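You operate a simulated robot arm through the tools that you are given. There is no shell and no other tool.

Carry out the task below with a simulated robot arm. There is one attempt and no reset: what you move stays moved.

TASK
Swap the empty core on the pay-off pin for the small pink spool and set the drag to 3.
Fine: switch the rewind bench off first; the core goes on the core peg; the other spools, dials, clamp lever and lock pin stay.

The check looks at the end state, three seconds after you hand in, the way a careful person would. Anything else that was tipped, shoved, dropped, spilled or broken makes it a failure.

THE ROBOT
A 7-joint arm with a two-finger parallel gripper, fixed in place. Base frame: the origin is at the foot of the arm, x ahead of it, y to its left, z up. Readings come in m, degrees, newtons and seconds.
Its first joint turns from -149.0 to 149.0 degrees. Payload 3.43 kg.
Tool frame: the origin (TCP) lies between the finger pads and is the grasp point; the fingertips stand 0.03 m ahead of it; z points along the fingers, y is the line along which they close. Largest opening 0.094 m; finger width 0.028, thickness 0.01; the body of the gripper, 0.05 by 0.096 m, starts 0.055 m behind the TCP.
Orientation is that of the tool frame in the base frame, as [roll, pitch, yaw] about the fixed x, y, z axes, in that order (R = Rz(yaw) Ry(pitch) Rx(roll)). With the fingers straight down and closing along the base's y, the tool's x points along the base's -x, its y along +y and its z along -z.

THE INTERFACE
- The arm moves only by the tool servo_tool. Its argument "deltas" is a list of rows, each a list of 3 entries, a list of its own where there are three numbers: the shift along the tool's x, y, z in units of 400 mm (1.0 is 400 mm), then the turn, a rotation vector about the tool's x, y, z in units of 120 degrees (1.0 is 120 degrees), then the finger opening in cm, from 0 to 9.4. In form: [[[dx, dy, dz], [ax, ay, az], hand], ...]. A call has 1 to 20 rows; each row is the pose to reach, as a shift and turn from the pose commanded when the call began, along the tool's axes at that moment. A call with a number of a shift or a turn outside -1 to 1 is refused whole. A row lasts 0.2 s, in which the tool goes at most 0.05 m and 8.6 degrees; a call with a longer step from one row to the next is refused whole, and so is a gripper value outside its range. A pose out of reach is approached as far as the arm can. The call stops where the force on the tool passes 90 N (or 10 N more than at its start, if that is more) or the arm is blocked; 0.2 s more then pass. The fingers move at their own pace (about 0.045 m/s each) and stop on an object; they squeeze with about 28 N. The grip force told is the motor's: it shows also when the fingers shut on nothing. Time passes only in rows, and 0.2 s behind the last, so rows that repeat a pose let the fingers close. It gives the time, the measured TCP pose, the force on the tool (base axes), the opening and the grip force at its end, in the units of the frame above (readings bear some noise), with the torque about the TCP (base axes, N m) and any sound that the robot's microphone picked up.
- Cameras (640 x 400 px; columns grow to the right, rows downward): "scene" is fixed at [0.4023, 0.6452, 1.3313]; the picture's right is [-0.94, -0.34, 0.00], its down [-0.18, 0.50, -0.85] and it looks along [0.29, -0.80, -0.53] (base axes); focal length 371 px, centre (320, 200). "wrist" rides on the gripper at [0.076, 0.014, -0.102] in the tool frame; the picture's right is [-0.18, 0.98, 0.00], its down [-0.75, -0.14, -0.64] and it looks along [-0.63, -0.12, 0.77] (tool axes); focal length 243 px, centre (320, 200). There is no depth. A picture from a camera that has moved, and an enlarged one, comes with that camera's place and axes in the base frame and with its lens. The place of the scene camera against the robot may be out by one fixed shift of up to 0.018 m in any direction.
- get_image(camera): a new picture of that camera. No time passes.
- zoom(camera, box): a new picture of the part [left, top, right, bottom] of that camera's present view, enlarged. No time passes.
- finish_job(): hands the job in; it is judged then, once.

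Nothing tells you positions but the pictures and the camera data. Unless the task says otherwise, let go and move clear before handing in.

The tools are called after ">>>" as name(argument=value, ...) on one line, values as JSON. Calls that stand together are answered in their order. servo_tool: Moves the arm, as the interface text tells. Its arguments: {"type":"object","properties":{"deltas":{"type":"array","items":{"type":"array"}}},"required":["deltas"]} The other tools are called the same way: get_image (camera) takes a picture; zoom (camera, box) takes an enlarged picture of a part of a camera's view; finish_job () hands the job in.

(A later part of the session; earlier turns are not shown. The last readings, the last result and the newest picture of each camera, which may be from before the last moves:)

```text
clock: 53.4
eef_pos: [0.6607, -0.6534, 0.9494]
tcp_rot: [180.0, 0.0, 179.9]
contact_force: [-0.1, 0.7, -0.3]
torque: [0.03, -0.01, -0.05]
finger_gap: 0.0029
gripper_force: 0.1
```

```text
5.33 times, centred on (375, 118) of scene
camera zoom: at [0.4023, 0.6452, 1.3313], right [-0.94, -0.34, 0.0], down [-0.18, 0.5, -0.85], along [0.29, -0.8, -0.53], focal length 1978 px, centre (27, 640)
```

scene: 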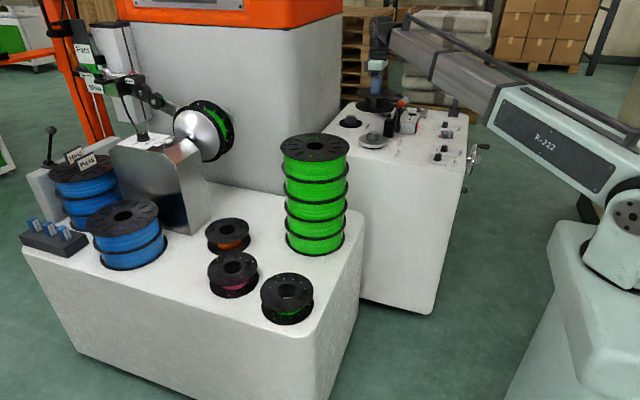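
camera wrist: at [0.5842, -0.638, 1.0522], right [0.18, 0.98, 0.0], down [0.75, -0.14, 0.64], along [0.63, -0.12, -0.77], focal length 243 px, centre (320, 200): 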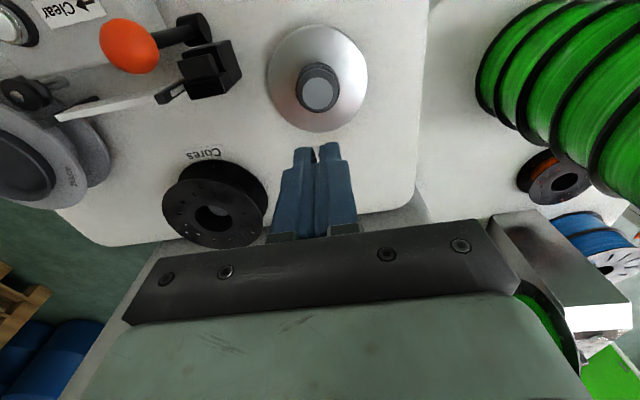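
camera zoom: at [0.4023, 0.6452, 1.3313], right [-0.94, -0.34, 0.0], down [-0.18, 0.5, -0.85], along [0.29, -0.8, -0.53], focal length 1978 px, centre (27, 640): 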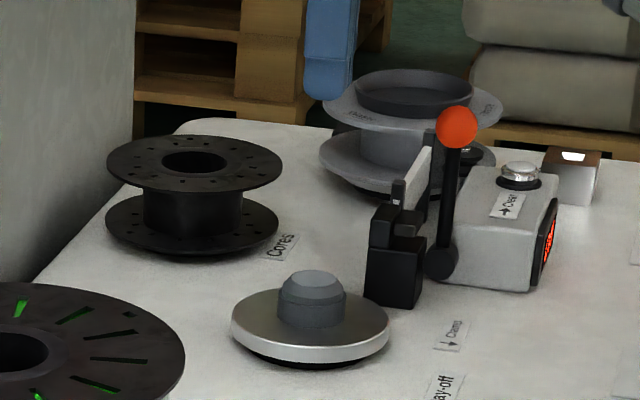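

The pay-off pin is at about (0.658, -0.656). Now I'll route around the green stack at height to view the small spools.

>>> servo_tool(deltas=[[[0.066, 0.08, -0.03], [0, 0, 0], 0.3], [[0.132, 0.16, -0.06], [0, 0, 0], 0.3], [[0.198, 0.24, -0.09], [0, 0, 0], 0.3], [[0.264, 0.32, -0.125], [0, 0, 0], 0.3], [[0.33, 0.4, -0.125], [0, 0, 0], 0.3], [[0.396, 0.48, -0.125], [0, 0, 0], 0.3], [[0.462, 0.56, -0.125], [0, 0, 0], 0.3], [[0.525, 0.635, -0.125], [0, 0, 0], 0.3]])

>>> servo_tool(deltas=[[[-0.05, 0.1, 0], [0, 0, 0], 0.3], [[-0.1, 0.2, 0], [0, 0, 0], 0.3], [[-0.15, 0.3, 0], [0, 0, 0], 0.3], [[-0.2, 0.4, 0], [0, 0, 0], 0.3], [[-0.25, 0.5, 0], [0, 0, 0], 0.3], [[-0.3, 0.6, 0], [0, 0, 0], 0.3], [[-0.35, 0.7, 0], [0, 0, 0], 0.3], [[-0.4, 0.8, 0], [0, 0, 0], 0.3], [[-0.45, 0.9, 0], [0, 0, 0], 0.3], [[-0.5, 1.0, 0], [0, 0, 0], 0.3]])

>>> get_image(camera="wrist")

>>> get_image(camera="scene")

```text
clock: 55.2
eef_pos: [0.4494, -0.4015, 0.9958]
tcp_rot: [-180.0, 0.0, -180.0]
contact_force: [0.1, -0.3, 0.4]
torque: [0.01, 0.05, 0.01]
finger_gap: 0.0027
gripper_force: 0.0
```

```text
clock: 57.4
eef_pos: [0.6493, 0.0023, 1.0004]
tcp_rot: [180.0, 0.0, 179.8]
contact_force: [-0.8, 0.9, -0.2]
torque: [0.0, 0.01, 0.02]
finger_gap: 0.0031
gripper_force: 0.2
```

```text
taken
camera wrist: at [0.5728, 0.0173, 1.1034], right [0.19, 0.98, 0.0], down [0.75, -0.14, 0.64], along [0.63, -0.12, -0.77], focal length 243 px, centre (320, 200)
```

wrist: 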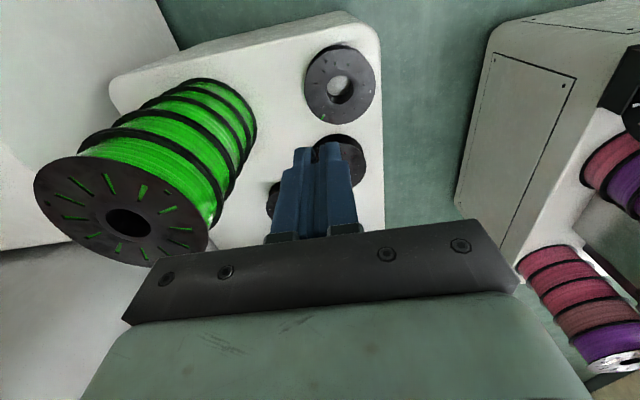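

```text
taken
```

scene: 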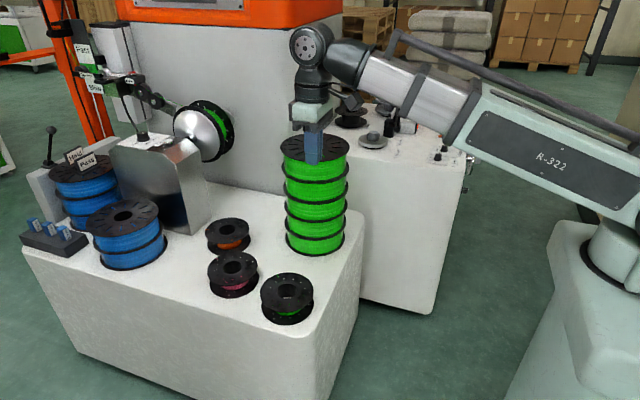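

Green is near (0.70, 0.03) and pink is behind it near (0.865, 0.005), with tops at about z 0.62. I'll move over for a clear view of pink.

>>> servo_tool(deltas=[[[-0.1, 0, 0.02], [0, 0, 0], 0.3], [[-0.2, 0, 0.06], [0, 0, 0], 0.3], [[-0.3, 0, 0.13], [0, 0, 0], 0.3], [[-0.4, 0, 0.22], [0, 0, 0], 0.3], [[-0.43, 0, 0.3], [0, 0, 0], 0.3], [[-0.43, 0, 0.38], [0, 0, 0], 0.3], [[-0.43, 0, 0.38], [0, 0, 0], 0.3]])

>>> get_image(camera="wrist")

>>> zoom(camera="wrist", box=[230, 40, 430, 200])

>>> zoom(camera="scene", box=[190, 180, 340, 330])

```text
refused: row 4 steps farther than a row can; nothing moved
```

```text
taken
camera wrist: at [0.5728, 0.0173, 1.1034], right [0.19, 0.98, 0.0], down [0.75, -0.14, 0.64], along [0.63, -0.12, -0.77], focal length 243 px, centre (320, 200)
```

wrist: 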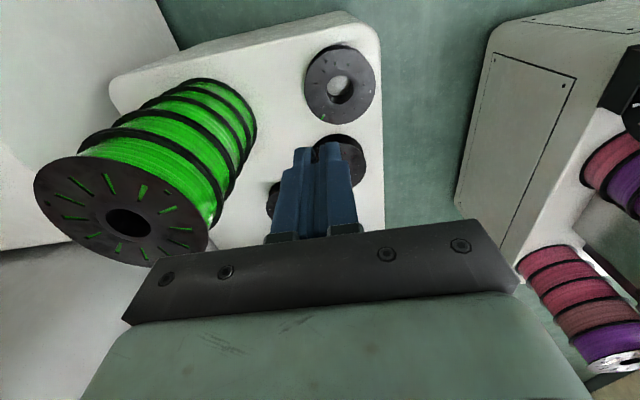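

```text
2.50 times, centred on (330, 120) of wrist
camera zoom: at [0.5728, 0.0173, 1.1034], right [0.19, 0.98, 0.0], down [0.75, -0.14, 0.64], along [0.63, -0.12, -0.77], focal length 606 px, centre (295, 400)
```

zoom: 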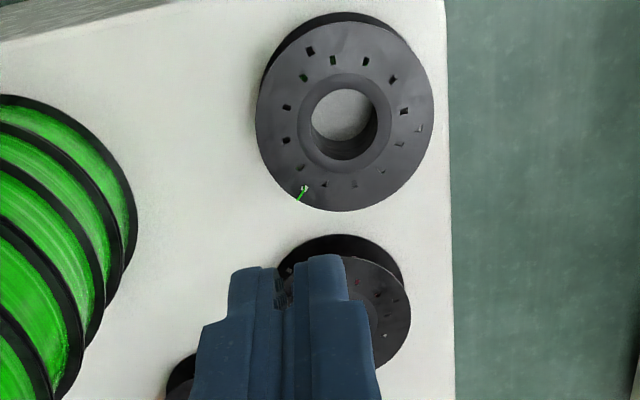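

```text
2.67 times, centred on (265, 255) of scene
camera zoom: at [0.4023, 0.6452, 1.3313], right [-0.94, -0.34, 0.0], down [-0.18, 0.5, -0.85], along [0.29, -0.8, -0.53], focal length 989 px, centre (467, 53)
```

zoom: 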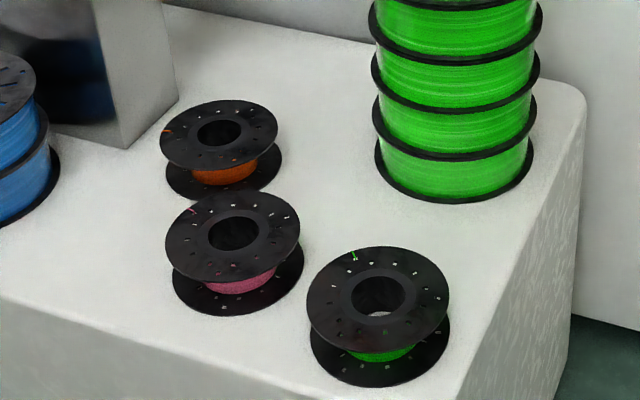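

The move was refused because one step was too long. I'll redo it with smaller steps.

>>> servo_tool(deltas=[[[-0.09, 0, 0.03], [0, 0, 0], 0.3], [[-0.18, 0, 0.07], [0, 0, 0], 0.3], [[-0.27, 0, 0.13], [0, 0, 0], 0.3], [[-0.36, 0, 0.2], [0, 0, 0], 0.3], [[-0.43, 0, 0.28], [0, 0, 0], 0.3], [[-0.43, 0, 0.36], [0, 0, 0], 0.3], [[-0.43, 0, 0.36], [0, 0, 0], 0.3]])

>>> get_image(camera="wrist")

>>> zoom(camera="wrist", box=[230, 40, 430, 200])

>>> get_image(camera="scene")

```text
clock: 59.0
eef_pos: [0.8221, 0.0032, 0.8558]
tcp_rot: [179.9, 0.0, -180.0]
contact_force: [-0.2, -0.7, 0.4]
torque: [0.02, 0.04, 0.0]
finger_gap: 0.0029
gripper_force: 0.1
```

```text
taken
camera wrist: at [0.7447, 0.0173, 0.9582], right [0.18, 0.98, 0.0], down [0.75, -0.14, 0.64], along [0.63, -0.12, -0.77], focal length 243 px, centre (320, 200)
```

wrist: 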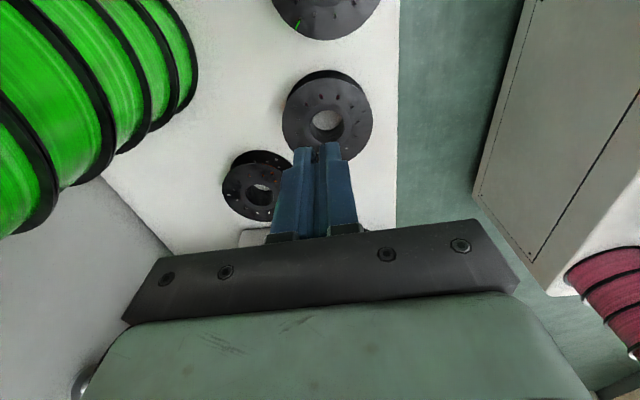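

```text
2.50 times, centred on (330, 120) of wrist
camera zoom: at [0.7447, 0.0173, 0.9582], right [0.18, 0.98, 0.0], down [0.75, -0.14, 0.64], along [0.63, -0.12, -0.77], focal length 606 px, centre (295, 400)
```

zoom: 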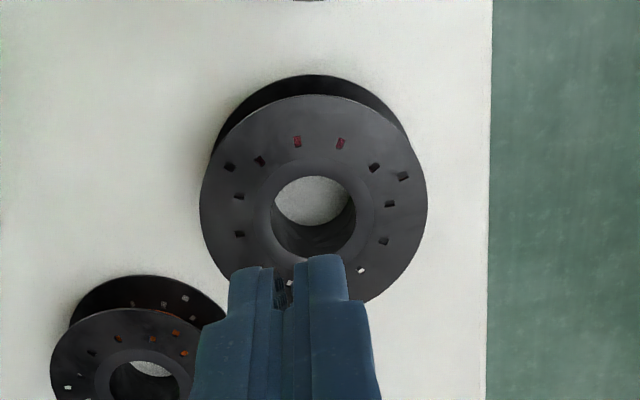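

```text
taken
```

scene: 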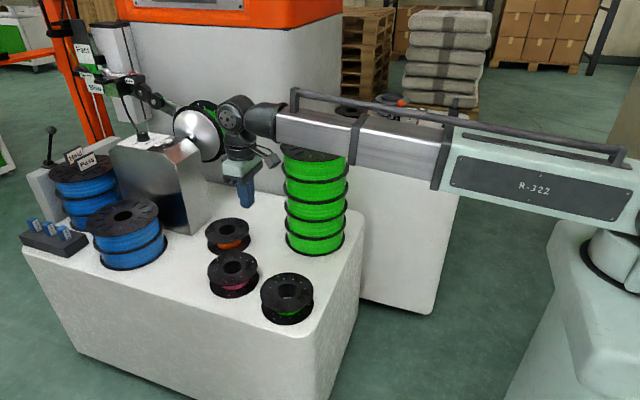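

Pink is confirmed by the pink showing through its slots. Its hole is near (0.897, 0.000) with the rim at z≈0.605. I'll move above it and refine.

>>> servo_tool(deltas=[[[-0.07, -0.003, 0.04], [0, 0, 0], 0.3], [[-0.13, -0.005, 0.11], [0, 0, 0], 0.3], [[-0.1875, -0.0073, 0.19], [0, 0, 0], 0.3], [[-0.1875, -0.0073, 0.27], [0, 0, 0], 0.3], [[-0.1875, -0.0073, 0.34], [0, 0, 0], 0], [[-0.1875, -0.0073, 0.34], [0, 0, 0], 0]])

>>> get_image(camera="wrist")

>>> zoom(camera="wrist", box=[250, 40, 390, 160])

>>> zoom(camera="scene", box=[190, 190, 310, 310])

```text
clock: 60.4
eef_pos: [0.8987, -0.0029, 0.7195]
tcp_rot: [-179.9, 0.0, 180.0]
contact_force: [-1.0, 0.6, 0.1]
torque: [0.0, 0.01, 0.01]
finger_gap: 0.0
gripper_force: 27.9
```

```text
taken
camera wrist: at [0.8217, 0.0114, 0.8223], right [0.18, 0.98, 0.0], down [0.75, -0.14, 0.64], along [0.63, -0.12, -0.77], focal length 243 px, centre (320, 200)
```

wrist: 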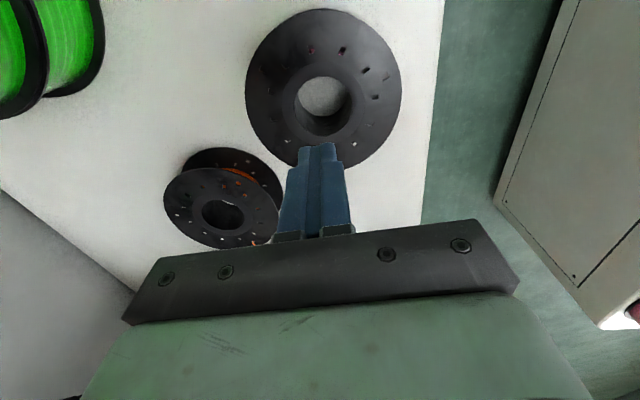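

```text
3.33 times, centred on (320, 100) of wrist
camera zoom: at [0.8217, 0.0114, 0.8223], right [0.18, 0.98, 0.0], down [0.75, -0.14, 0.64], along [0.63, -0.12, -0.77], focal length 809 px, centre (320, 533)
```

zoom: 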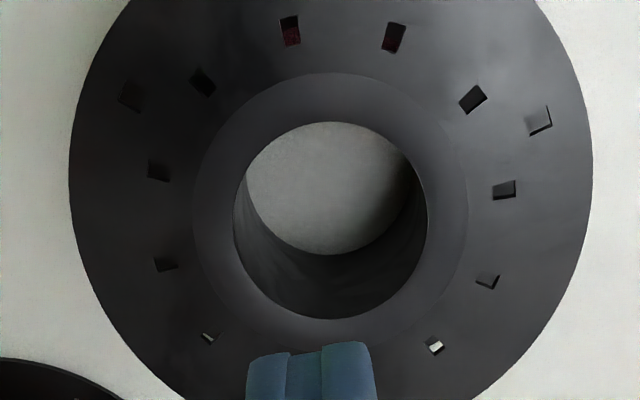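

```text
3.33 times, centred on (250, 250) of scene
camera zoom: at [0.4023, 0.6452, 1.3313], right [-0.94, -0.34, 0.0], down [-0.18, 0.5, -0.85], along [0.29, -0.8, -0.53], focal length 1236 px, centre (553, 33)
```

zoom: 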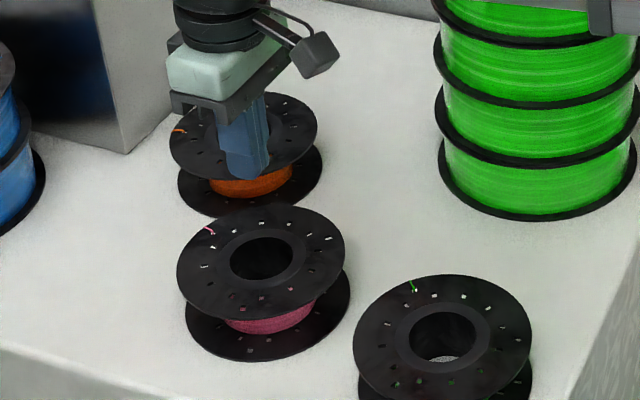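

It's aligned within 2 mm, rim at about z 0.5985. I'll correct and descend partway.

>>> servo_tool(deltas=[[[0.002, 0.0055, 0.06], [0, 0, 0], 0], [[0.002, 0.0055, 0.12], [0, 0, 0], 0], [[0.002, 0.0055, 0.17], [0, 0, 0], 0], [[0.002, 0.0055, 0.19], [0, 0, 0], 0], [[0.002, 0.0055, 0.19], [0, 0, 0], 0]])

>>> zoom(camera="wrist", box=[230, 60, 410, 200])

>>> zoom(camera="scene", box=[190, 190, 310, 310])

```text
clock: 61.6
eef_pos: [0.8975, 0.0007, 0.6412]
tcp_rot: [-179.9, 0.0, 180.0]
contact_force: [0.3, 0.1, 0.2]
torque: [0.02, -0.03, 0.04]
finger_gap: 0.0001
gripper_force: 28.3
```

```text
2.86 times, centred on (320, 130) of wrist
camera zoom: at [0.8205, 0.0152, 0.7447], right [0.18, 0.98, 0.0], down [0.75, -0.14, 0.64], along [0.63, -0.12, -0.77], focal length 693 px, centre (320, 400)
```

zoom: 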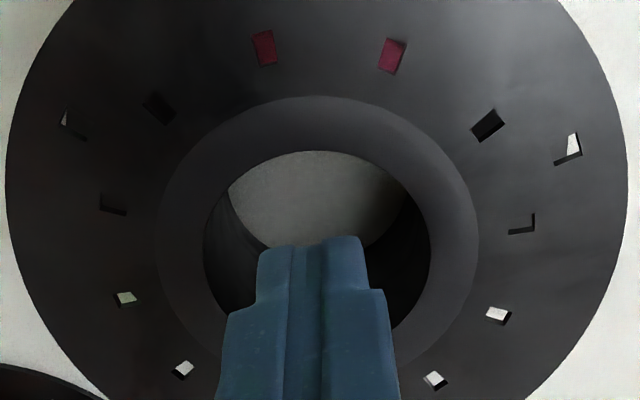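

```text
3.33 times, centred on (250, 250) of scene
camera zoom: at [0.4023, 0.6452, 1.3313], right [-0.94, -0.34, 0.0], down [-0.18, 0.5, -0.85], along [0.29, -0.8, -0.53], focal length 1236 px, centre (553, 33)
```

zoom: 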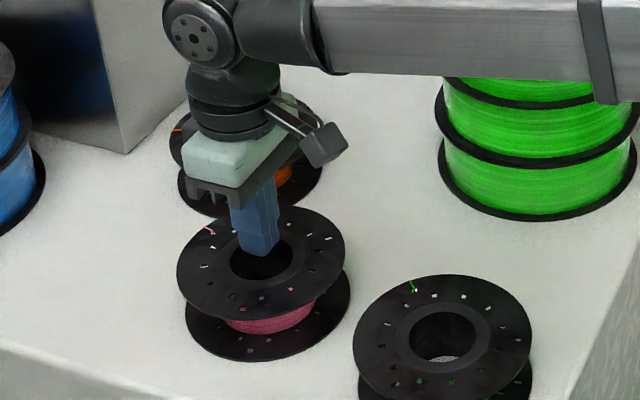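

The hole is about 2.5 mm further in +x. I'll correct that and insert about 15 mm.

>>> servo_tool(deltas=[[[-0.006, -0.001, 0], [0, 0, 0], 0], [[-0.006, -0.001, 0.025], [0, 0, 0], 0], [[-0.006, -0.001, 0.05], [0, 0, 0], 0], [[-0.006, -0.001, 0.075], [0, 0, 0], 0], [[-0.006, -0.001, 0.075], [0, 0, 0], 0]])

>>> zoom(camera="wrist", box=[230, 60, 410, 200])

>>> zoom(camera="scene", box=[200, 220, 280, 310])

```text
clock: 62.8
eef_pos: [0.9005, -0.0007, 0.6104]
tcp_rot: [180.0, 0.0, 180.0]
contact_force: [0.3, 0.2, -0.5]
torque: [0.0, -0.02, 0.03]
finger_gap: 0.0
gripper_force: 28.1
```

```text
2.86 times, centred on (320, 130) of wrist
camera zoom: at [0.8233, 0.0141, 0.714], right [0.18, 0.98, 0.0], down [0.75, -0.14, 0.64], along [0.63, -0.12, -0.77], focal length 693 px, centre (320, 400)
```

zoom: 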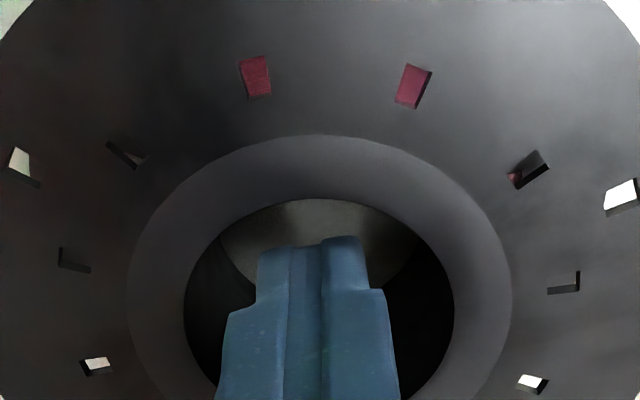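

```text
4.44 times, centred on (240, 265) of scene
camera zoom: at [0.4023, 0.6452, 1.3313], right [-0.94, -0.34, 0.0], down [-0.18, 0.5, -0.85], along [0.29, -0.8, -0.53], focal length 1648 px, centre (676, -89)
```

zoom: 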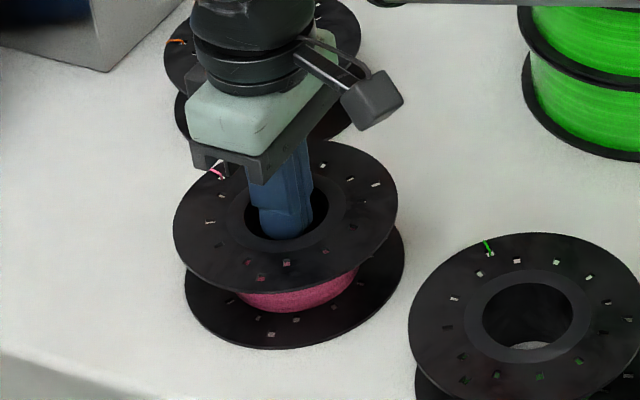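

Same depth as I had on the core. I'll raise 3 mm for pin clearance, expand and test lift.

>>> servo_tool(deltas=[[[0, 0, -0.0075], [0, 0, 0], 1], [[0, 0, -0.0075], [0, 0, 0], 2], [[0, 0, -0.0075], [0, 0, 0], 3], [[0, 0, -0.0075], [0, 0, 0], 6], [[0, 0, -0.0075], [0, 0, 0], 6], [[0, 0, -0.0075], [0, 0, 0], 6], [[0, 0, -0.02], [0, 0, 0], 6], [[0, 0, -0.035], [0, 0, 0], 6], [[0, 0, -0.06], [0, 0, 0], 6], [[0, 0, -0.06], [0, 0, 0], 6]])

>>> zoom(camera="wrist", box=[230, 60, 410, 200])

>>> zoom(camera="scene", box=[190, 190, 310, 310])

```text
clock: 65.0
eef_pos: [0.8989, -0.001, 0.6358]
tcp_rot: [180.0, 0.0, 179.9]
contact_force: [0.2, -0.3, -1.5]
torque: [-0.01, -0.02, -0.01]
finger_gap: 0.027
gripper_force: 0.2
```

```text
2.86 times, centred on (320, 130) of wrist
camera zoom: at [0.8221, 0.0132, 0.7389], right [0.18, 0.98, 0.0], down [0.75, -0.14, 0.64], along [0.63, -0.12, -0.77], focal length 693 px, centre (320, 400)
```

zoom: 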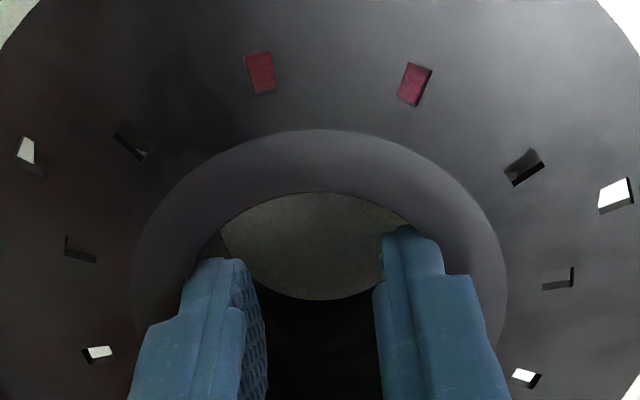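

```text
3.33 times, centred on (250, 250) of scene
camera zoom: at [0.4023, 0.6452, 1.3313], right [-0.94, -0.34, 0.0], down [-0.18, 0.5, -0.85], along [0.29, -0.8, -0.53], focal length 1236 px, centre (553, 33)
```

zoom: 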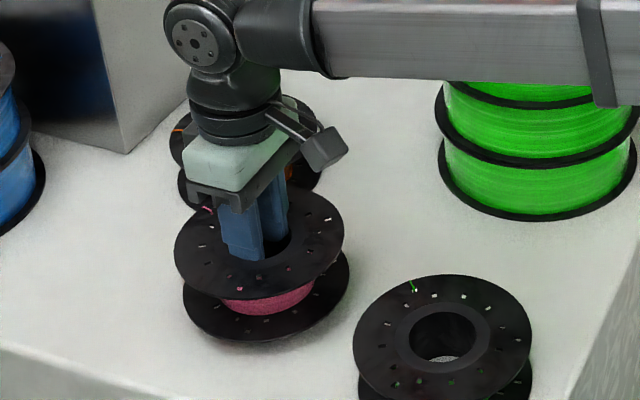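

The pink spool is lifted. I'll raise it straight up.

>>> servo_tool(deltas=[[[0, 0, -0.05], [0, 0, 0], 6], [[0, 0, -0.12], [0, 0, 0], 6], [[0, 0, -0.2], [0, 0, 0], 6], [[0, 0, -0.28], [0, 0, 0], 6], [[0, 0, -0.36], [0, 0, 0], 6], [[0, 0, -0.44], [0, 0, 0], 6], [[0, 0, -0.52], [0, 0, 0], 6], [[0, 0, -0.6], [0, 0, 0], 6], [[0, 0, -0.68], [0, 0, 0], 6], [[0, 0, -0.76], [0, 0, 0], 6], [[0, 0, -0.84], [0, 0, 0], 6], [[0, 0, -0.92], [0, 0, 0], 6], [[0, 0, -0.98], [0, 0, 0], 6], [[0, 0, -0.98], [0, 0, 0], 6]])

>>> get_image(camera="wrist")

>>> get_image(camera="scene")

```text
clock: 68.0
eef_pos: [0.9003, -0.0007, 1.0284]
tcp_rot: [-180.0, -0.1, 180.0]
contact_force: [0.5, -0.7, -1.8]
torque: [0.02, 0.02, -0.02]
finger_gap: 0.0272
gripper_force: 0.1
```

```text
taken
camera wrist: at [0.823, 0.013, 1.1316], right [0.18, 0.98, 0.0], down [0.75, -0.14, 0.64], along [0.63, -0.12, -0.77], focal length 243 px, centre (320, 200)
```

wrist: 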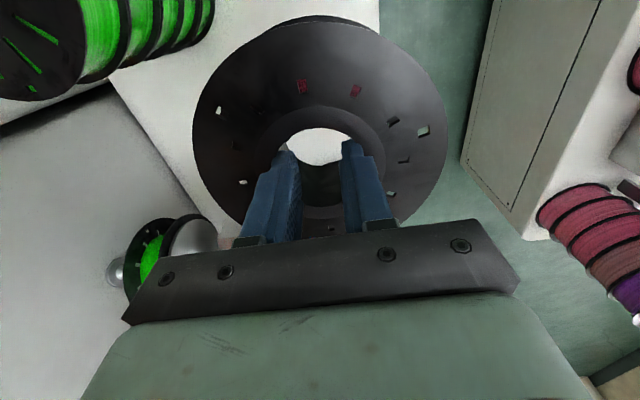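

```text
taken
```

scene: 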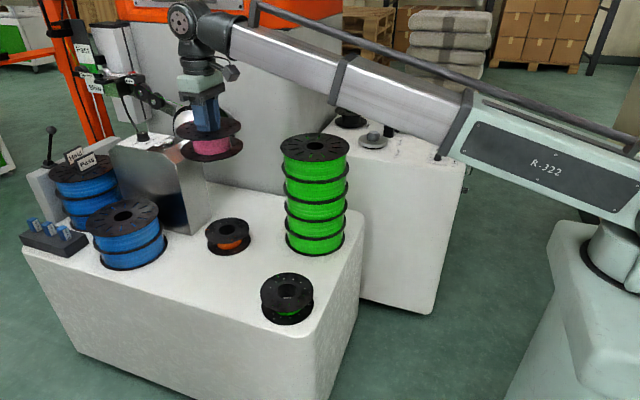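

Now I'll retract towards the base and swing around the stack.

>>> servo_tool(deltas=[[[0.07, -0.008, -0.01], [0, 0, 0], 6], [[0.15, -0.016, -0.02], [0, 0, 0], 6], [[0.23, -0.024, -0.03], [0, 0, 0], 6], [[0.31, -0.032, -0.03], [0, 0, 0], 6], [[0.39, -0.04, -0.03], [0, 0, 0], 6], [[0.47, -0.048, -0.03], [0, 0, 0], 6], [[0.55, -0.056, -0.03], [0, 0, 0], 6], [[0.63, -0.064, -0.03], [0, 0, 0], 6], [[0.7, -0.072, -0.03], [0, 0, 0], 6], [[0.75, -0.075, -0.03], [0, 0, 0], 6]])

>>> servo_tool(deltas=[[[0.03, -0.07, 0], [0, 0, 0], 6], [[0.06, -0.15, 0], [0, 0, 0], 6], [[0.09, -0.23, 0], [0, 0, 0], 6], [[0.12, -0.31, 0], [0, 0, 0], 6], [[0.15, -0.39, 0], [0, 0, 0], 6], [[0.18, -0.47, 0], [0, 0, 0], 6], [[0.21, -0.55, 0], [0, 0, 0], 6], [[0.24, -0.63, 0], [0, 0, 0], 6], [[0.27, -0.71, 0], [0, 0, 0], 6], [[0.3, -0.79, 0], [0, 0, 0], 6], [[0.33, -0.87, 0], [0, 0, 0], 6], [[0.36, -0.94, 0], [0, 0, 0], 6], [[0.375, -0.975, 0], [0, 0, 0], 6]])

>>> get_image(camera="scene")

>>> get_image(camera="wrist")

```text
clock: 70.2
eef_pos: [0.6005, -0.0298, 1.0394]
tcp_rot: [180.0, 0.0, -180.0]
contact_force: [0.6, 0.0, -1.9]
torque: [0.05, -0.03, 0.02]
finger_gap: 0.0273
gripper_force: 0.1
```

```text
clock: 71.1
eef_pos: [0.5639, -0.1263, 1.0405]
tcp_rot: [-179.9, 0.8, 179.5]
contact_force: [4.7, -10.1, -13.9]
torque: [0.99, -0.36, 0.7]
finger_gap: 0.0274
gripper_force: 0.0
stopped in row 4: the force on the tool passed its limit at 95 N (the readings are from after the stop); the commanded pose is now the measured one
```

```text
taken
```

scene: 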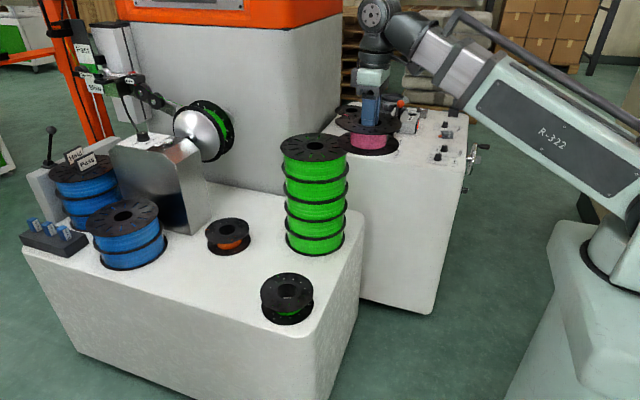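

```text
taken
camera wrist: at [0.4868, -0.1096, 1.1428], right [0.19, 0.98, 0.0], down [0.74, -0.15, 0.65], along [0.64, -0.13, -0.76], focal length 243 px, centre (320, 200)
```

wrist: 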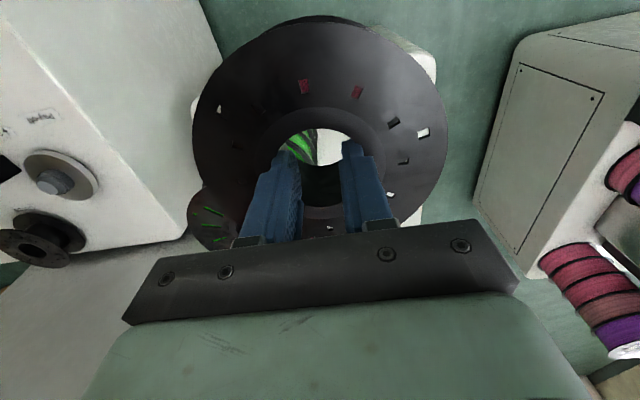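

The move stopped on force at (0.56, -0.13, 1.04), which I didn't expect. I'll look closely for contact before doing anything else.

>>> zoom(camera="scene", box=[270, 0, 470, 170])

>>> zoom(camera="wrist", box=[170, 0, 470, 250])

>>> zoom(camera="scene", box=[260, 110, 380, 270])

```text
2.35 times, centred on (370, 85) of scene
camera zoom: at [0.4023, 0.6452, 1.3313], right [-0.94, -0.34, 0.0], down [-0.18, 0.5, -0.85], along [0.29, -0.8, -0.53], focal length 873 px, centre (202, 471)
```

zoom: 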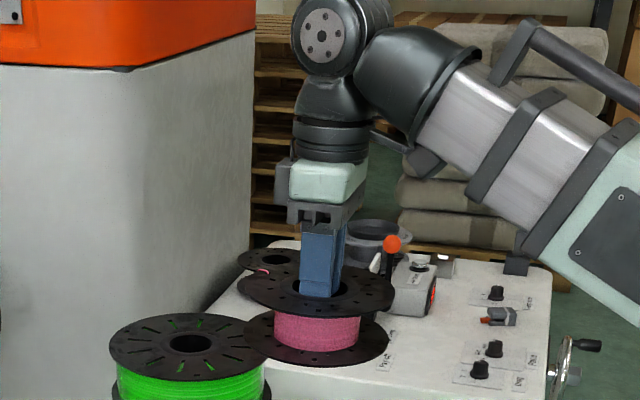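

```text
1.60 times, centred on (320, 125) of wrist
camera zoom: at [0.4868, -0.1096, 1.1428], right [0.19, 0.98, 0.0], down [0.74, -0.15, 0.65], along [0.64, -0.13, -0.76], focal length 388 px, centre (320, 320)
```

zoom: 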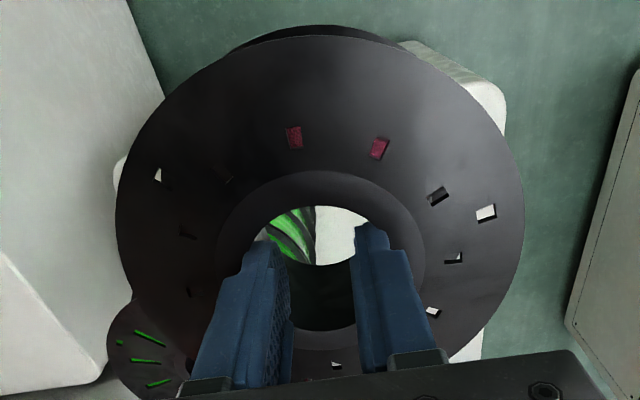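

```text
2.50 times, centred on (320, 190) of scene
camera zoom: at [0.4023, 0.6452, 1.3313], right [-0.94, -0.34, 0.0], down [-0.18, 0.5, -0.85], along [0.29, -0.8, -0.53], focal length 927 px, centre (320, 225)
```

zoom: 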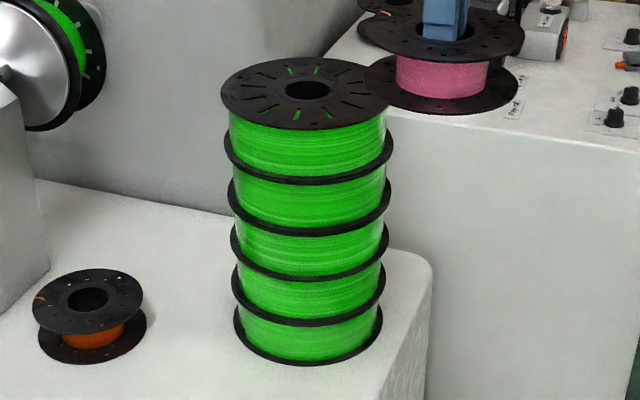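

I see no contact. The spool bottom is about 8 cm above the stack's top and well to its side. I'll hold still a moment and re-read the forces.

>>> servo_tool(deltas=[[[0, 0, 0], [0, 0, 0], 6], [[0, 0, 0], [0, 0, 0], 6]])

>>> zoom(camera="scene", box=[300, 0, 640, 210])

```text
clock: 71.7
eef_pos: [0.5635, -0.125, 1.0414]
tcp_rot: [-179.9, 0.7, 179.4]
contact_force: [7.4, -8.5, -21.0]
torque: [0.63, -0.62, 0.56]
finger_gap: 0.0271
gripper_force: 0.0
```

```text
1.88 times, centred on (470, 105) of scene
camera zoom: at [0.4023, 0.6452, 1.3313], right [-0.94, -0.34, 0.0], down [-0.18, 0.5, -0.85], along [0.29, -0.8, -0.53], focal length 698 px, centre (38, 379)
```

zoom: 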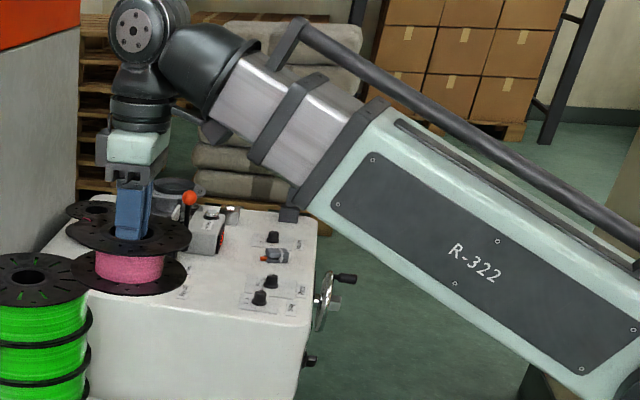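

A steady downward load with no outside contact suggests the camera bracket is touching the robot's own forearm at this short reach. I'll back outwards and straighten the slight tilt.

>>> servo_tool(deltas=[[[-0.04, 0.01, 0], [0, 0, 0], 6], [[-0.1, 0.01, 0], [0, 0.0058, -0.005], 6], [[-0.17, 0.01, 0], [0, 0.0058, -0.005], 6], [[-0.22, 0.01, 0], [0, 0.0058, -0.005], 6], [[-0.22, 0.01, 0], [0, 0.0058, -0.005], 6]])

>>> get_image(camera="wrist")

>>> zoom(camera="scene", box=[260, 0, 460, 170])

```text
clock: 72.9
eef_pos: [0.6503, -0.1251, 1.0417]
tcp_rot: [-179.9, -0.1, -180.0]
contact_force: [-0.3, 0.0, -1.4]
torque: [0.01, 0.02, -0.01]
finger_gap: 0.0273
gripper_force: 0.0
```

```text
taken
camera wrist: at [0.5747, -0.1094, 1.1454], right [0.18, 0.98, 0.0], down [0.75, -0.14, 0.64], along [0.63, -0.12, -0.77], focal length 243 px, centre (320, 200)
```

wrist: 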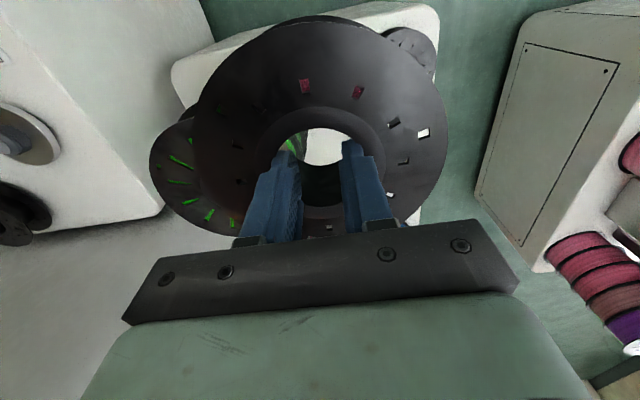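

```text
2.35 times, centred on (360, 85) of scene
camera zoom: at [0.4023, 0.6452, 1.3313], right [-0.94, -0.34, 0.0], down [-0.18, 0.5, -0.85], along [0.29, -0.8, -0.53], focal length 873 px, centre (226, 471)
```

zoom: 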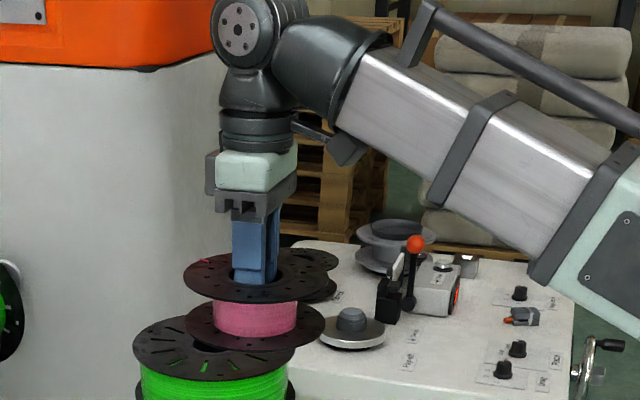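

The load is gone and the grip is intact. I'll continue at a larger radius, passing well above the stack, towards the pin.

>>> servo_tool(deltas=[[[0.008, -0.07, -0.015], [0, 0, 0], 6], [[0.017, -0.15, -0.025], [0, 0, 0], 6], [[0.025, -0.23, -0.025], [0, 0, 0], 6], [[0.034, -0.31, -0.025], [0, 0, 0], 6], [[0.042, -0.39, -0.025], [0, 0, 0], 6], [[0.05, -0.47, -0.025], [0, 0, 0], 6], [[0.06, -0.55, -0.025], [0, 0, 0], 6], [[0.068, -0.63, -0.025], [0, 0, 0], 6], [[0.075, -0.6875, -0.025], [0, 0, 0], 6], [[0.075, -0.6875, -0.025], [0, 0, 0], 6]])

>>> get_image(camera="scene")

```text
clock: 75.1
eef_pos: [0.6199, -0.3967, 1.0497]
tcp_rot: [-179.9, 0.1, -180.0]
contact_force: [-0.1, -0.1, -2.5]
torque: [-0.02, 0.02, 0.03]
finger_gap: 0.0275
gripper_force: 0.0
```

```text
taken
```

scene: 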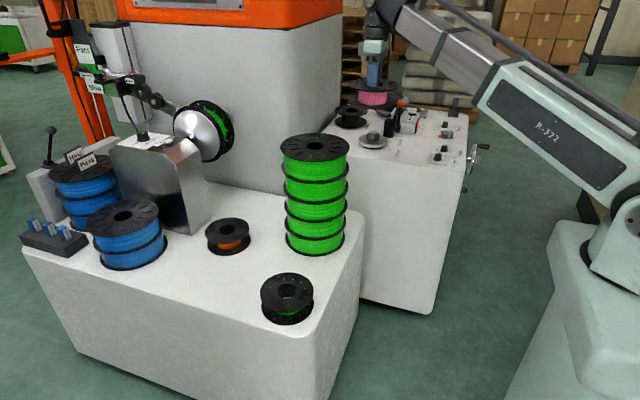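

>>> servo_tool(deltas=[[[-0.01, -0.07, 0], [0, 0, 0], 6], [[-0.02, -0.15, 0], [0, 0, 0], 6], [[-0.034, -0.23, 0.02], [0, 0, 0], 6], [[-0.046, -0.31, 0.05], [0, 0, 0], 6], [[-0.058, -0.39, 0.08], [0, 0, 0], 6], [[-0.07, -0.47, 0.11], [0, 0, 0], 6], [[-0.08, -0.55, 0.14], [0, 0, 0], 6], [[-0.09, -0.61, 0.18], [0, 0, 0], 6], [[-0.095, -0.6475, 0.225], [0, 0, 0], 6], [[-0.095, -0.6475, 0.225], [0, 0, 0], 6]])

>>> get_image(camera="wrist")

>>> zoom(camera="scene", box=[335, 70, 415, 155])

>>> zoom(camera="wrist", box=[250, 80, 390, 200])

```text
clock: 77.3
eef_pos: [0.6594, -0.6581, 0.9622]
tcp_rot: [180.0, 0.0, 180.0]
contact_force: [0.1, 0.1, -1.6]
torque: [0.05, -0.02, 0.01]
finger_gap: 0.0274
gripper_force: 0.1
```

```text
taken
camera wrist: at [0.5826, -0.6428, 1.0649], right [0.18, 0.98, 0.0], down [0.75, -0.14, 0.64], along [0.63, -0.12, -0.77], focal length 243 px, centre (320, 200)
```

wrist: 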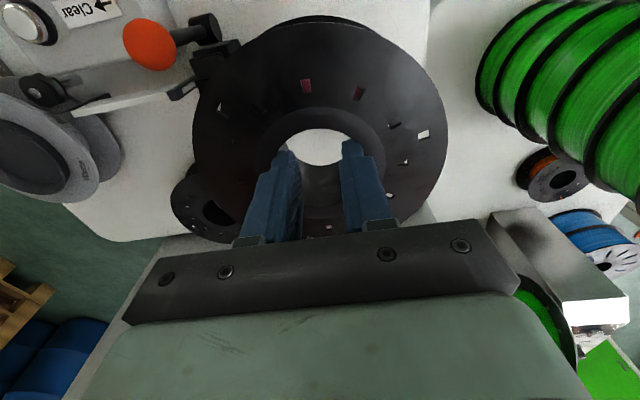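

```text
4.71 times, centred on (375, 112) of scene
camera zoom: at [0.4023, 0.6452, 1.3313], right [-0.94, -0.34, 0.0], down [-0.18, 0.5, -0.85], along [0.29, -0.8, -0.53], focal length 1745 px, centre (61, 612)
```

zoom: 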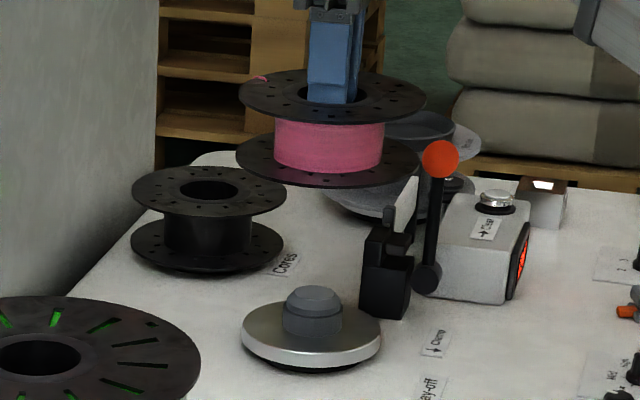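

```text
3.33 times, centred on (320, 140) of wrist
camera zoom: at [0.5826, -0.6428, 1.0649], right [0.18, 0.98, 0.0], down [0.75, -0.14, 0.64], along [0.63, -0.12, -0.77], focal length 809 px, centre (320, 400)
```

zoom: 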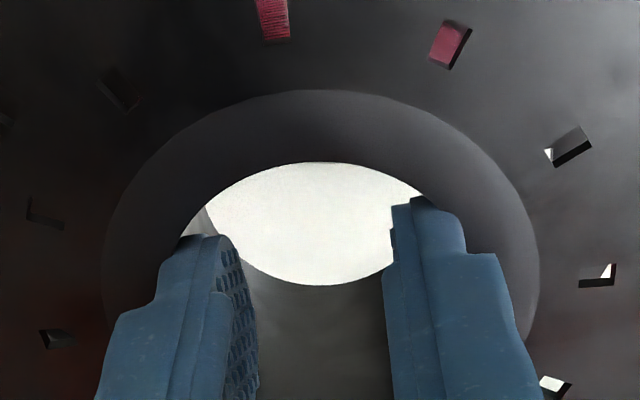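

It's nearly aligned. I'll descend to where the pin is visible through the hole.

>>> servo_tool(deltas=[[[-0.004, 0, 0.06], [0, 0, 0], 6], [[-0.004, 0, 0.12], [0, 0, 0], 6], [[-0.004, 0, 0.18], [0, 0, 0], 6], [[-0.004, 0, 0.215], [0, 0, 0], 6], [[-0.004, 0, 0.215], [0, 0, 0], 6]])

>>> zoom(camera="scene", box=[345, 95, 405, 145])

>>> zoom(camera="wrist", box=[250, 80, 390, 200])

```text
clock: 78.5
eef_pos: [0.6617, -0.656, 0.8763]
tcp_rot: [-179.9, -0.1, 180.0]
contact_force: [0.5, 0.0, -1.5]
torque: [-0.04, 0.02, 0.02]
finger_gap: 0.0272
gripper_force: 0.0
```

```text
8.00 times, centred on (375, 120) of scene
camera zoom: at [0.4023, 0.6452, 1.3313], right [-0.94, -0.34, 0.0], down [-0.18, 0.5, -0.85], along [0.29, -0.8, -0.53], focal length 2967 px, centre (-120, 840)
```

zoom: 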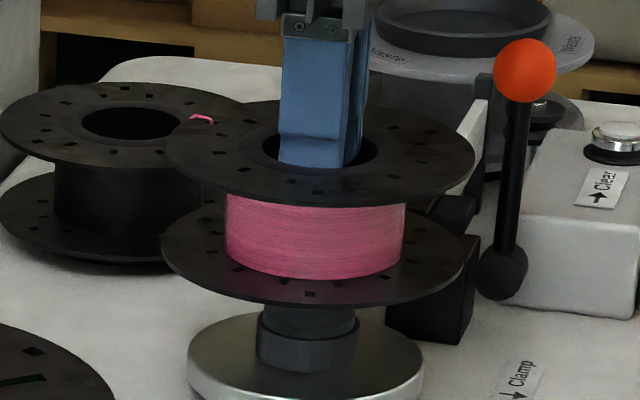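

```text
3.33 times, centred on (320, 140) of wrist
camera zoom: at [0.5846, -0.6409, 0.9794], right [0.18, 0.98, 0.0], down [0.75, -0.14, 0.64], along [0.63, -0.12, -0.77], focal length 809 px, centre (320, 400)
```

zoom: 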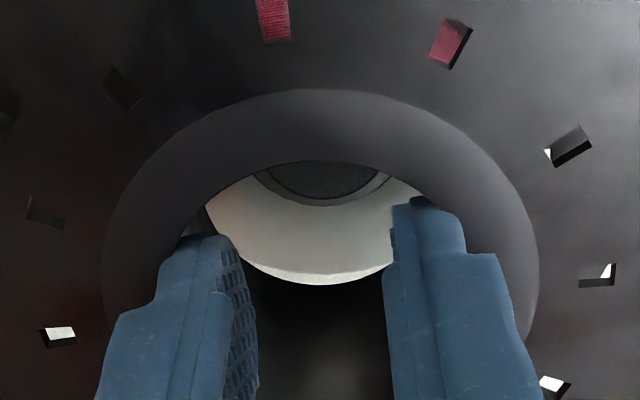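

>>> servo_tool(deltas=[[[-0.004, -0.001, 0], [0, 0, 0], 6], [[-0.004, -0.001, 0.02], [0, 0, 0], 6], [[-0.004, -0.001, 0.045], [0, 0, 0], 6], [[-0.004, -0.001, 0.07], [0, 0, 0], 6], [[-0.004, -0.001, 0.07], [0, 0, 0], 6]])

>>> zoom(camera="scene", box=[345, 95, 405, 145])

>>> zoom(camera="wrist", box=[250, 80, 390, 200])

```text
clock: 79.7
eef_pos: [0.6637, -0.6573, 0.8496]
tcp_rot: [-179.9, 0.0, -180.0]
contact_force: [-0.7, 0.1, -0.9]
torque: [-0.01, 0.01, -0.02]
finger_gap: 0.0274
gripper_force: 0.2
```

```text
8.00 times, centred on (375, 120) of scene
camera zoom: at [0.4023, 0.6452, 1.3313], right [-0.94, -0.34, 0.0], down [-0.18, 0.5, -0.85], along [0.29, -0.8, -0.53], focal length 2967 px, centre (-120, 840)
```

zoom: 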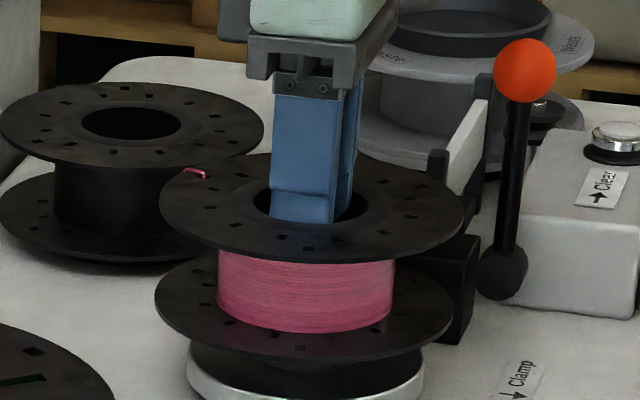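

```text
3.33 times, centred on (320, 140) of wrist
camera zoom: at [0.5872, -0.6426, 0.9525], right [0.18, 0.98, 0.0], down [0.75, -0.14, 0.64], along [0.63, -0.12, -0.77], focal length 809 px, centre (320, 400)
```

zoom: 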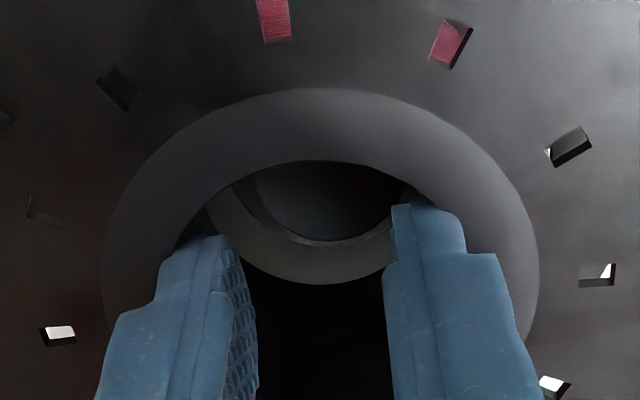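

Both views suggest the spool is about 2 mm too far in +x. I'll correct and lower further.

>>> servo_tool(deltas=[[[0.005, 0.003, 0], [0, 0, 0], 6], [[0.005, 0.003, 0.01], [0, 0, 0], 6], [[0.005, 0.003, 0.025], [0, 0, 0], 6], [[0.005, 0.003, 0.025], [0, 0, 0], 6]])

>>> zoom(camera="scene", box=[345, 95, 405, 145])

>>> zoom(camera="wrist", box=[250, 80, 390, 200])

```text
clock: 80.7
eef_pos: [0.6614, -0.656, 0.8402]
tcp_rot: [-180.0, -0.1, 180.0]
contact_force: [0.5, 1.0, -1.0]
torque: [-0.02, 0.03, -0.02]
finger_gap: 0.0275
gripper_force: 0.0
```

```text
8.00 times, centred on (375, 120) of scene
camera zoom: at [0.4023, 0.6452, 1.3313], right [-0.94, -0.34, 0.0], down [-0.18, 0.5, -0.85], along [0.29, -0.8, -0.53], focal length 2967 px, centre (-120, 840)
```

zoom: 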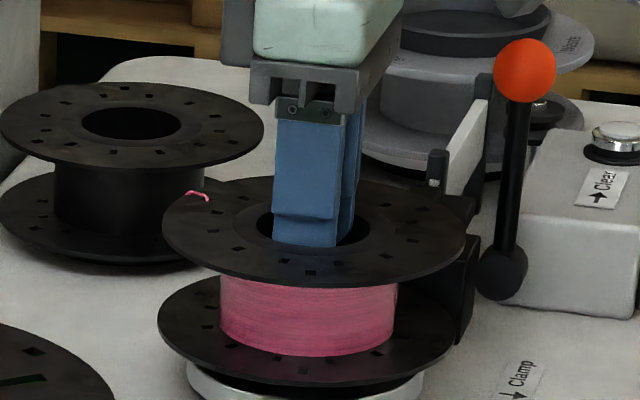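

```text
3.33 times, centred on (320, 140) of wrist
camera zoom: at [0.5849, -0.6413, 0.942], right [0.18, 0.98, 0.0], down [0.75, -0.14, 0.64], along [0.63, -0.12, -0.77], focal length 809 px, centre (320, 400)
```

zoom: 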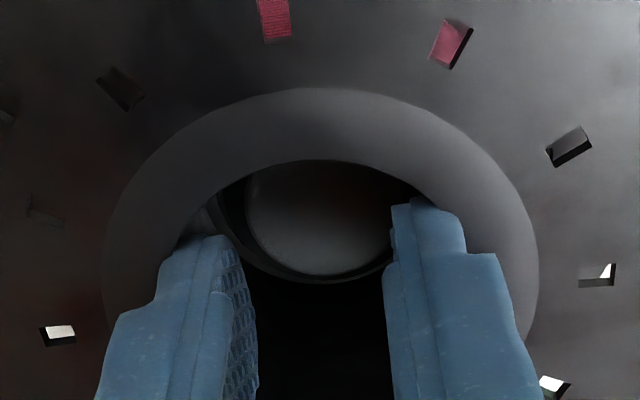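

No side load. I'll continue down to seating.

>>> servo_tool(deltas=[[[0, 0, 0.012], [0, 0, 0], 6], [[0, 0, 0.024], [0, 0, 0], 6], [[0, 0, 0.03], [0, 0, 0], 6], [[0, 0, 0.03], [0, 0, 0], 6]])

>>> zoom(camera="scene", box=[345, 95, 405, 145])

>>> zoom(camera="wrist", box=[250, 80, 390, 200])

```text
clock: 81.7
eef_pos: [0.6602, -0.6566, 0.8296]
tcp_rot: [-179.7, 0.1, 179.9]
contact_force: [2.6, -5.7, 37.9]
torque: [-0.33, -0.12, 0.02]
finger_gap: 0.0275
gripper_force: 0.1
```

```text
8.00 times, centred on (375, 120) of scene
camera zoom: at [0.4023, 0.6452, 1.3313], right [-0.94, -0.34, 0.0], down [-0.18, 0.5, -0.85], along [0.29, -0.8, -0.53], focal length 2967 px, centre (-120, 840)
```

zoom: 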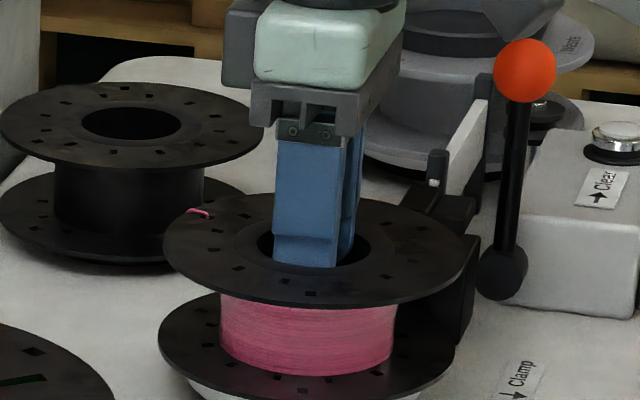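

```text
3.33 times, centred on (320, 140) of wrist
camera zoom: at [0.5837, -0.6406, 0.9321], right [0.18, 0.98, -0.01], down [0.75, -0.14, 0.64], along [0.63, -0.12, -0.76], focal length 809 px, centre (320, 400)
```

zoom: 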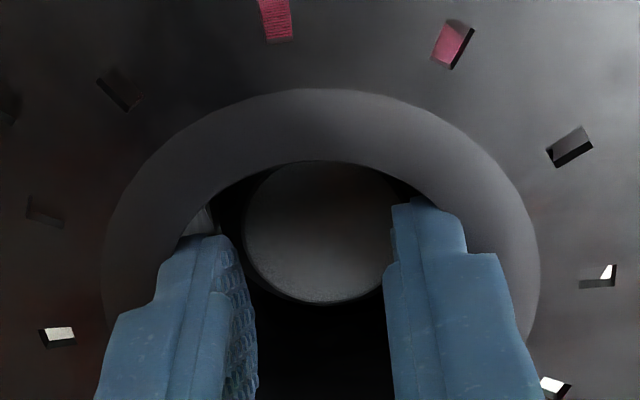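

The 38 N contact at the expected height, and the scene match with the seated core, show it's down. I'll release and lift out.

>>> servo_tool(deltas=[[[0, 0, -0.006], [0, 0, 0], 2.0], [[0, 0, -0.006], [0, 0, 0], 1.0], [[0, 0, -0.006], [0, 0, 0], 0.3], [[0, 0, -0.006], [0, 0, 0], 0.3], [[0, 0, -0.03], [0, 0, 0], 0.3], [[0, 0, -0.08], [0, 0, 0], 0.3], [[0, 0, -0.16], [0, 0, 0], 0.3], [[0, 0, -0.25], [0, 0, 0], 0.3], [[0, 0, -0.33], [0, 0, 0], 0.3], [[0, 0, -0.33], [0, 0, 0], 0.3]])

>>> zoom(camera="scene", box=[345, 95, 405, 145])

>>> zoom(camera="wrist", box=[170, 0, 470, 250])

```text
clock: 83.9
eef_pos: [0.6614, -0.6539, 0.9583]
tcp_rot: [-179.9, 0.0, 180.0]
contact_force: [0.5, -0.3, -0.1]
torque: [-0.01, -0.01, 0.01]
finger_gap: 0.0029
gripper_force: 0.1
```

```text
8.00 times, centred on (375, 120) of scene
camera zoom: at [0.4023, 0.6452, 1.3313], right [-0.94, -0.34, 0.0], down [-0.18, 0.5, -0.85], along [0.29, -0.8, -0.53], focal length 2967 px, centre (-120, 840)
```

zoom: 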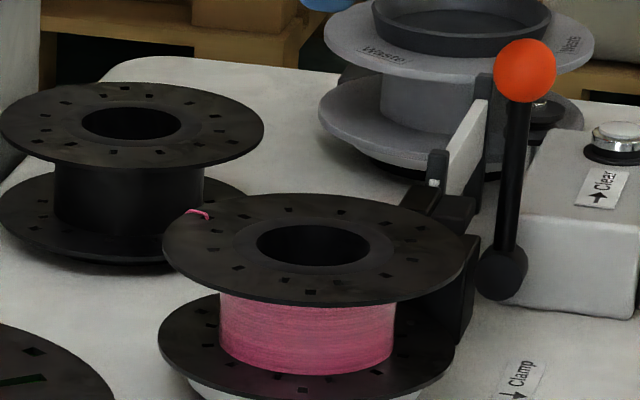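

```text
1.60 times, centred on (320, 125) of wrist
camera zoom: at [0.585, -0.6389, 1.0604], right [0.18, 0.98, 0.0], down [0.75, -0.14, 0.64], along [0.63, -0.12, -0.77], focal length 388 px, centre (320, 320)
```

zoom: 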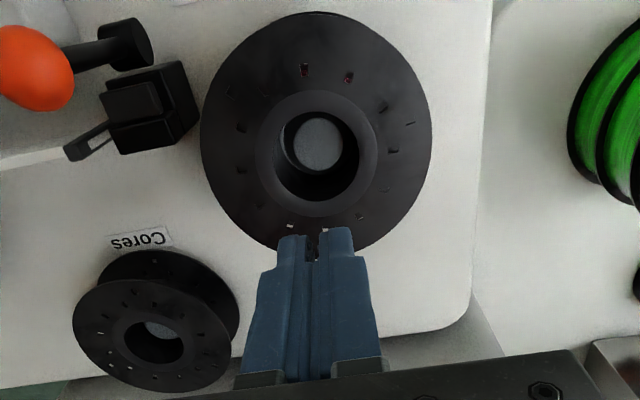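

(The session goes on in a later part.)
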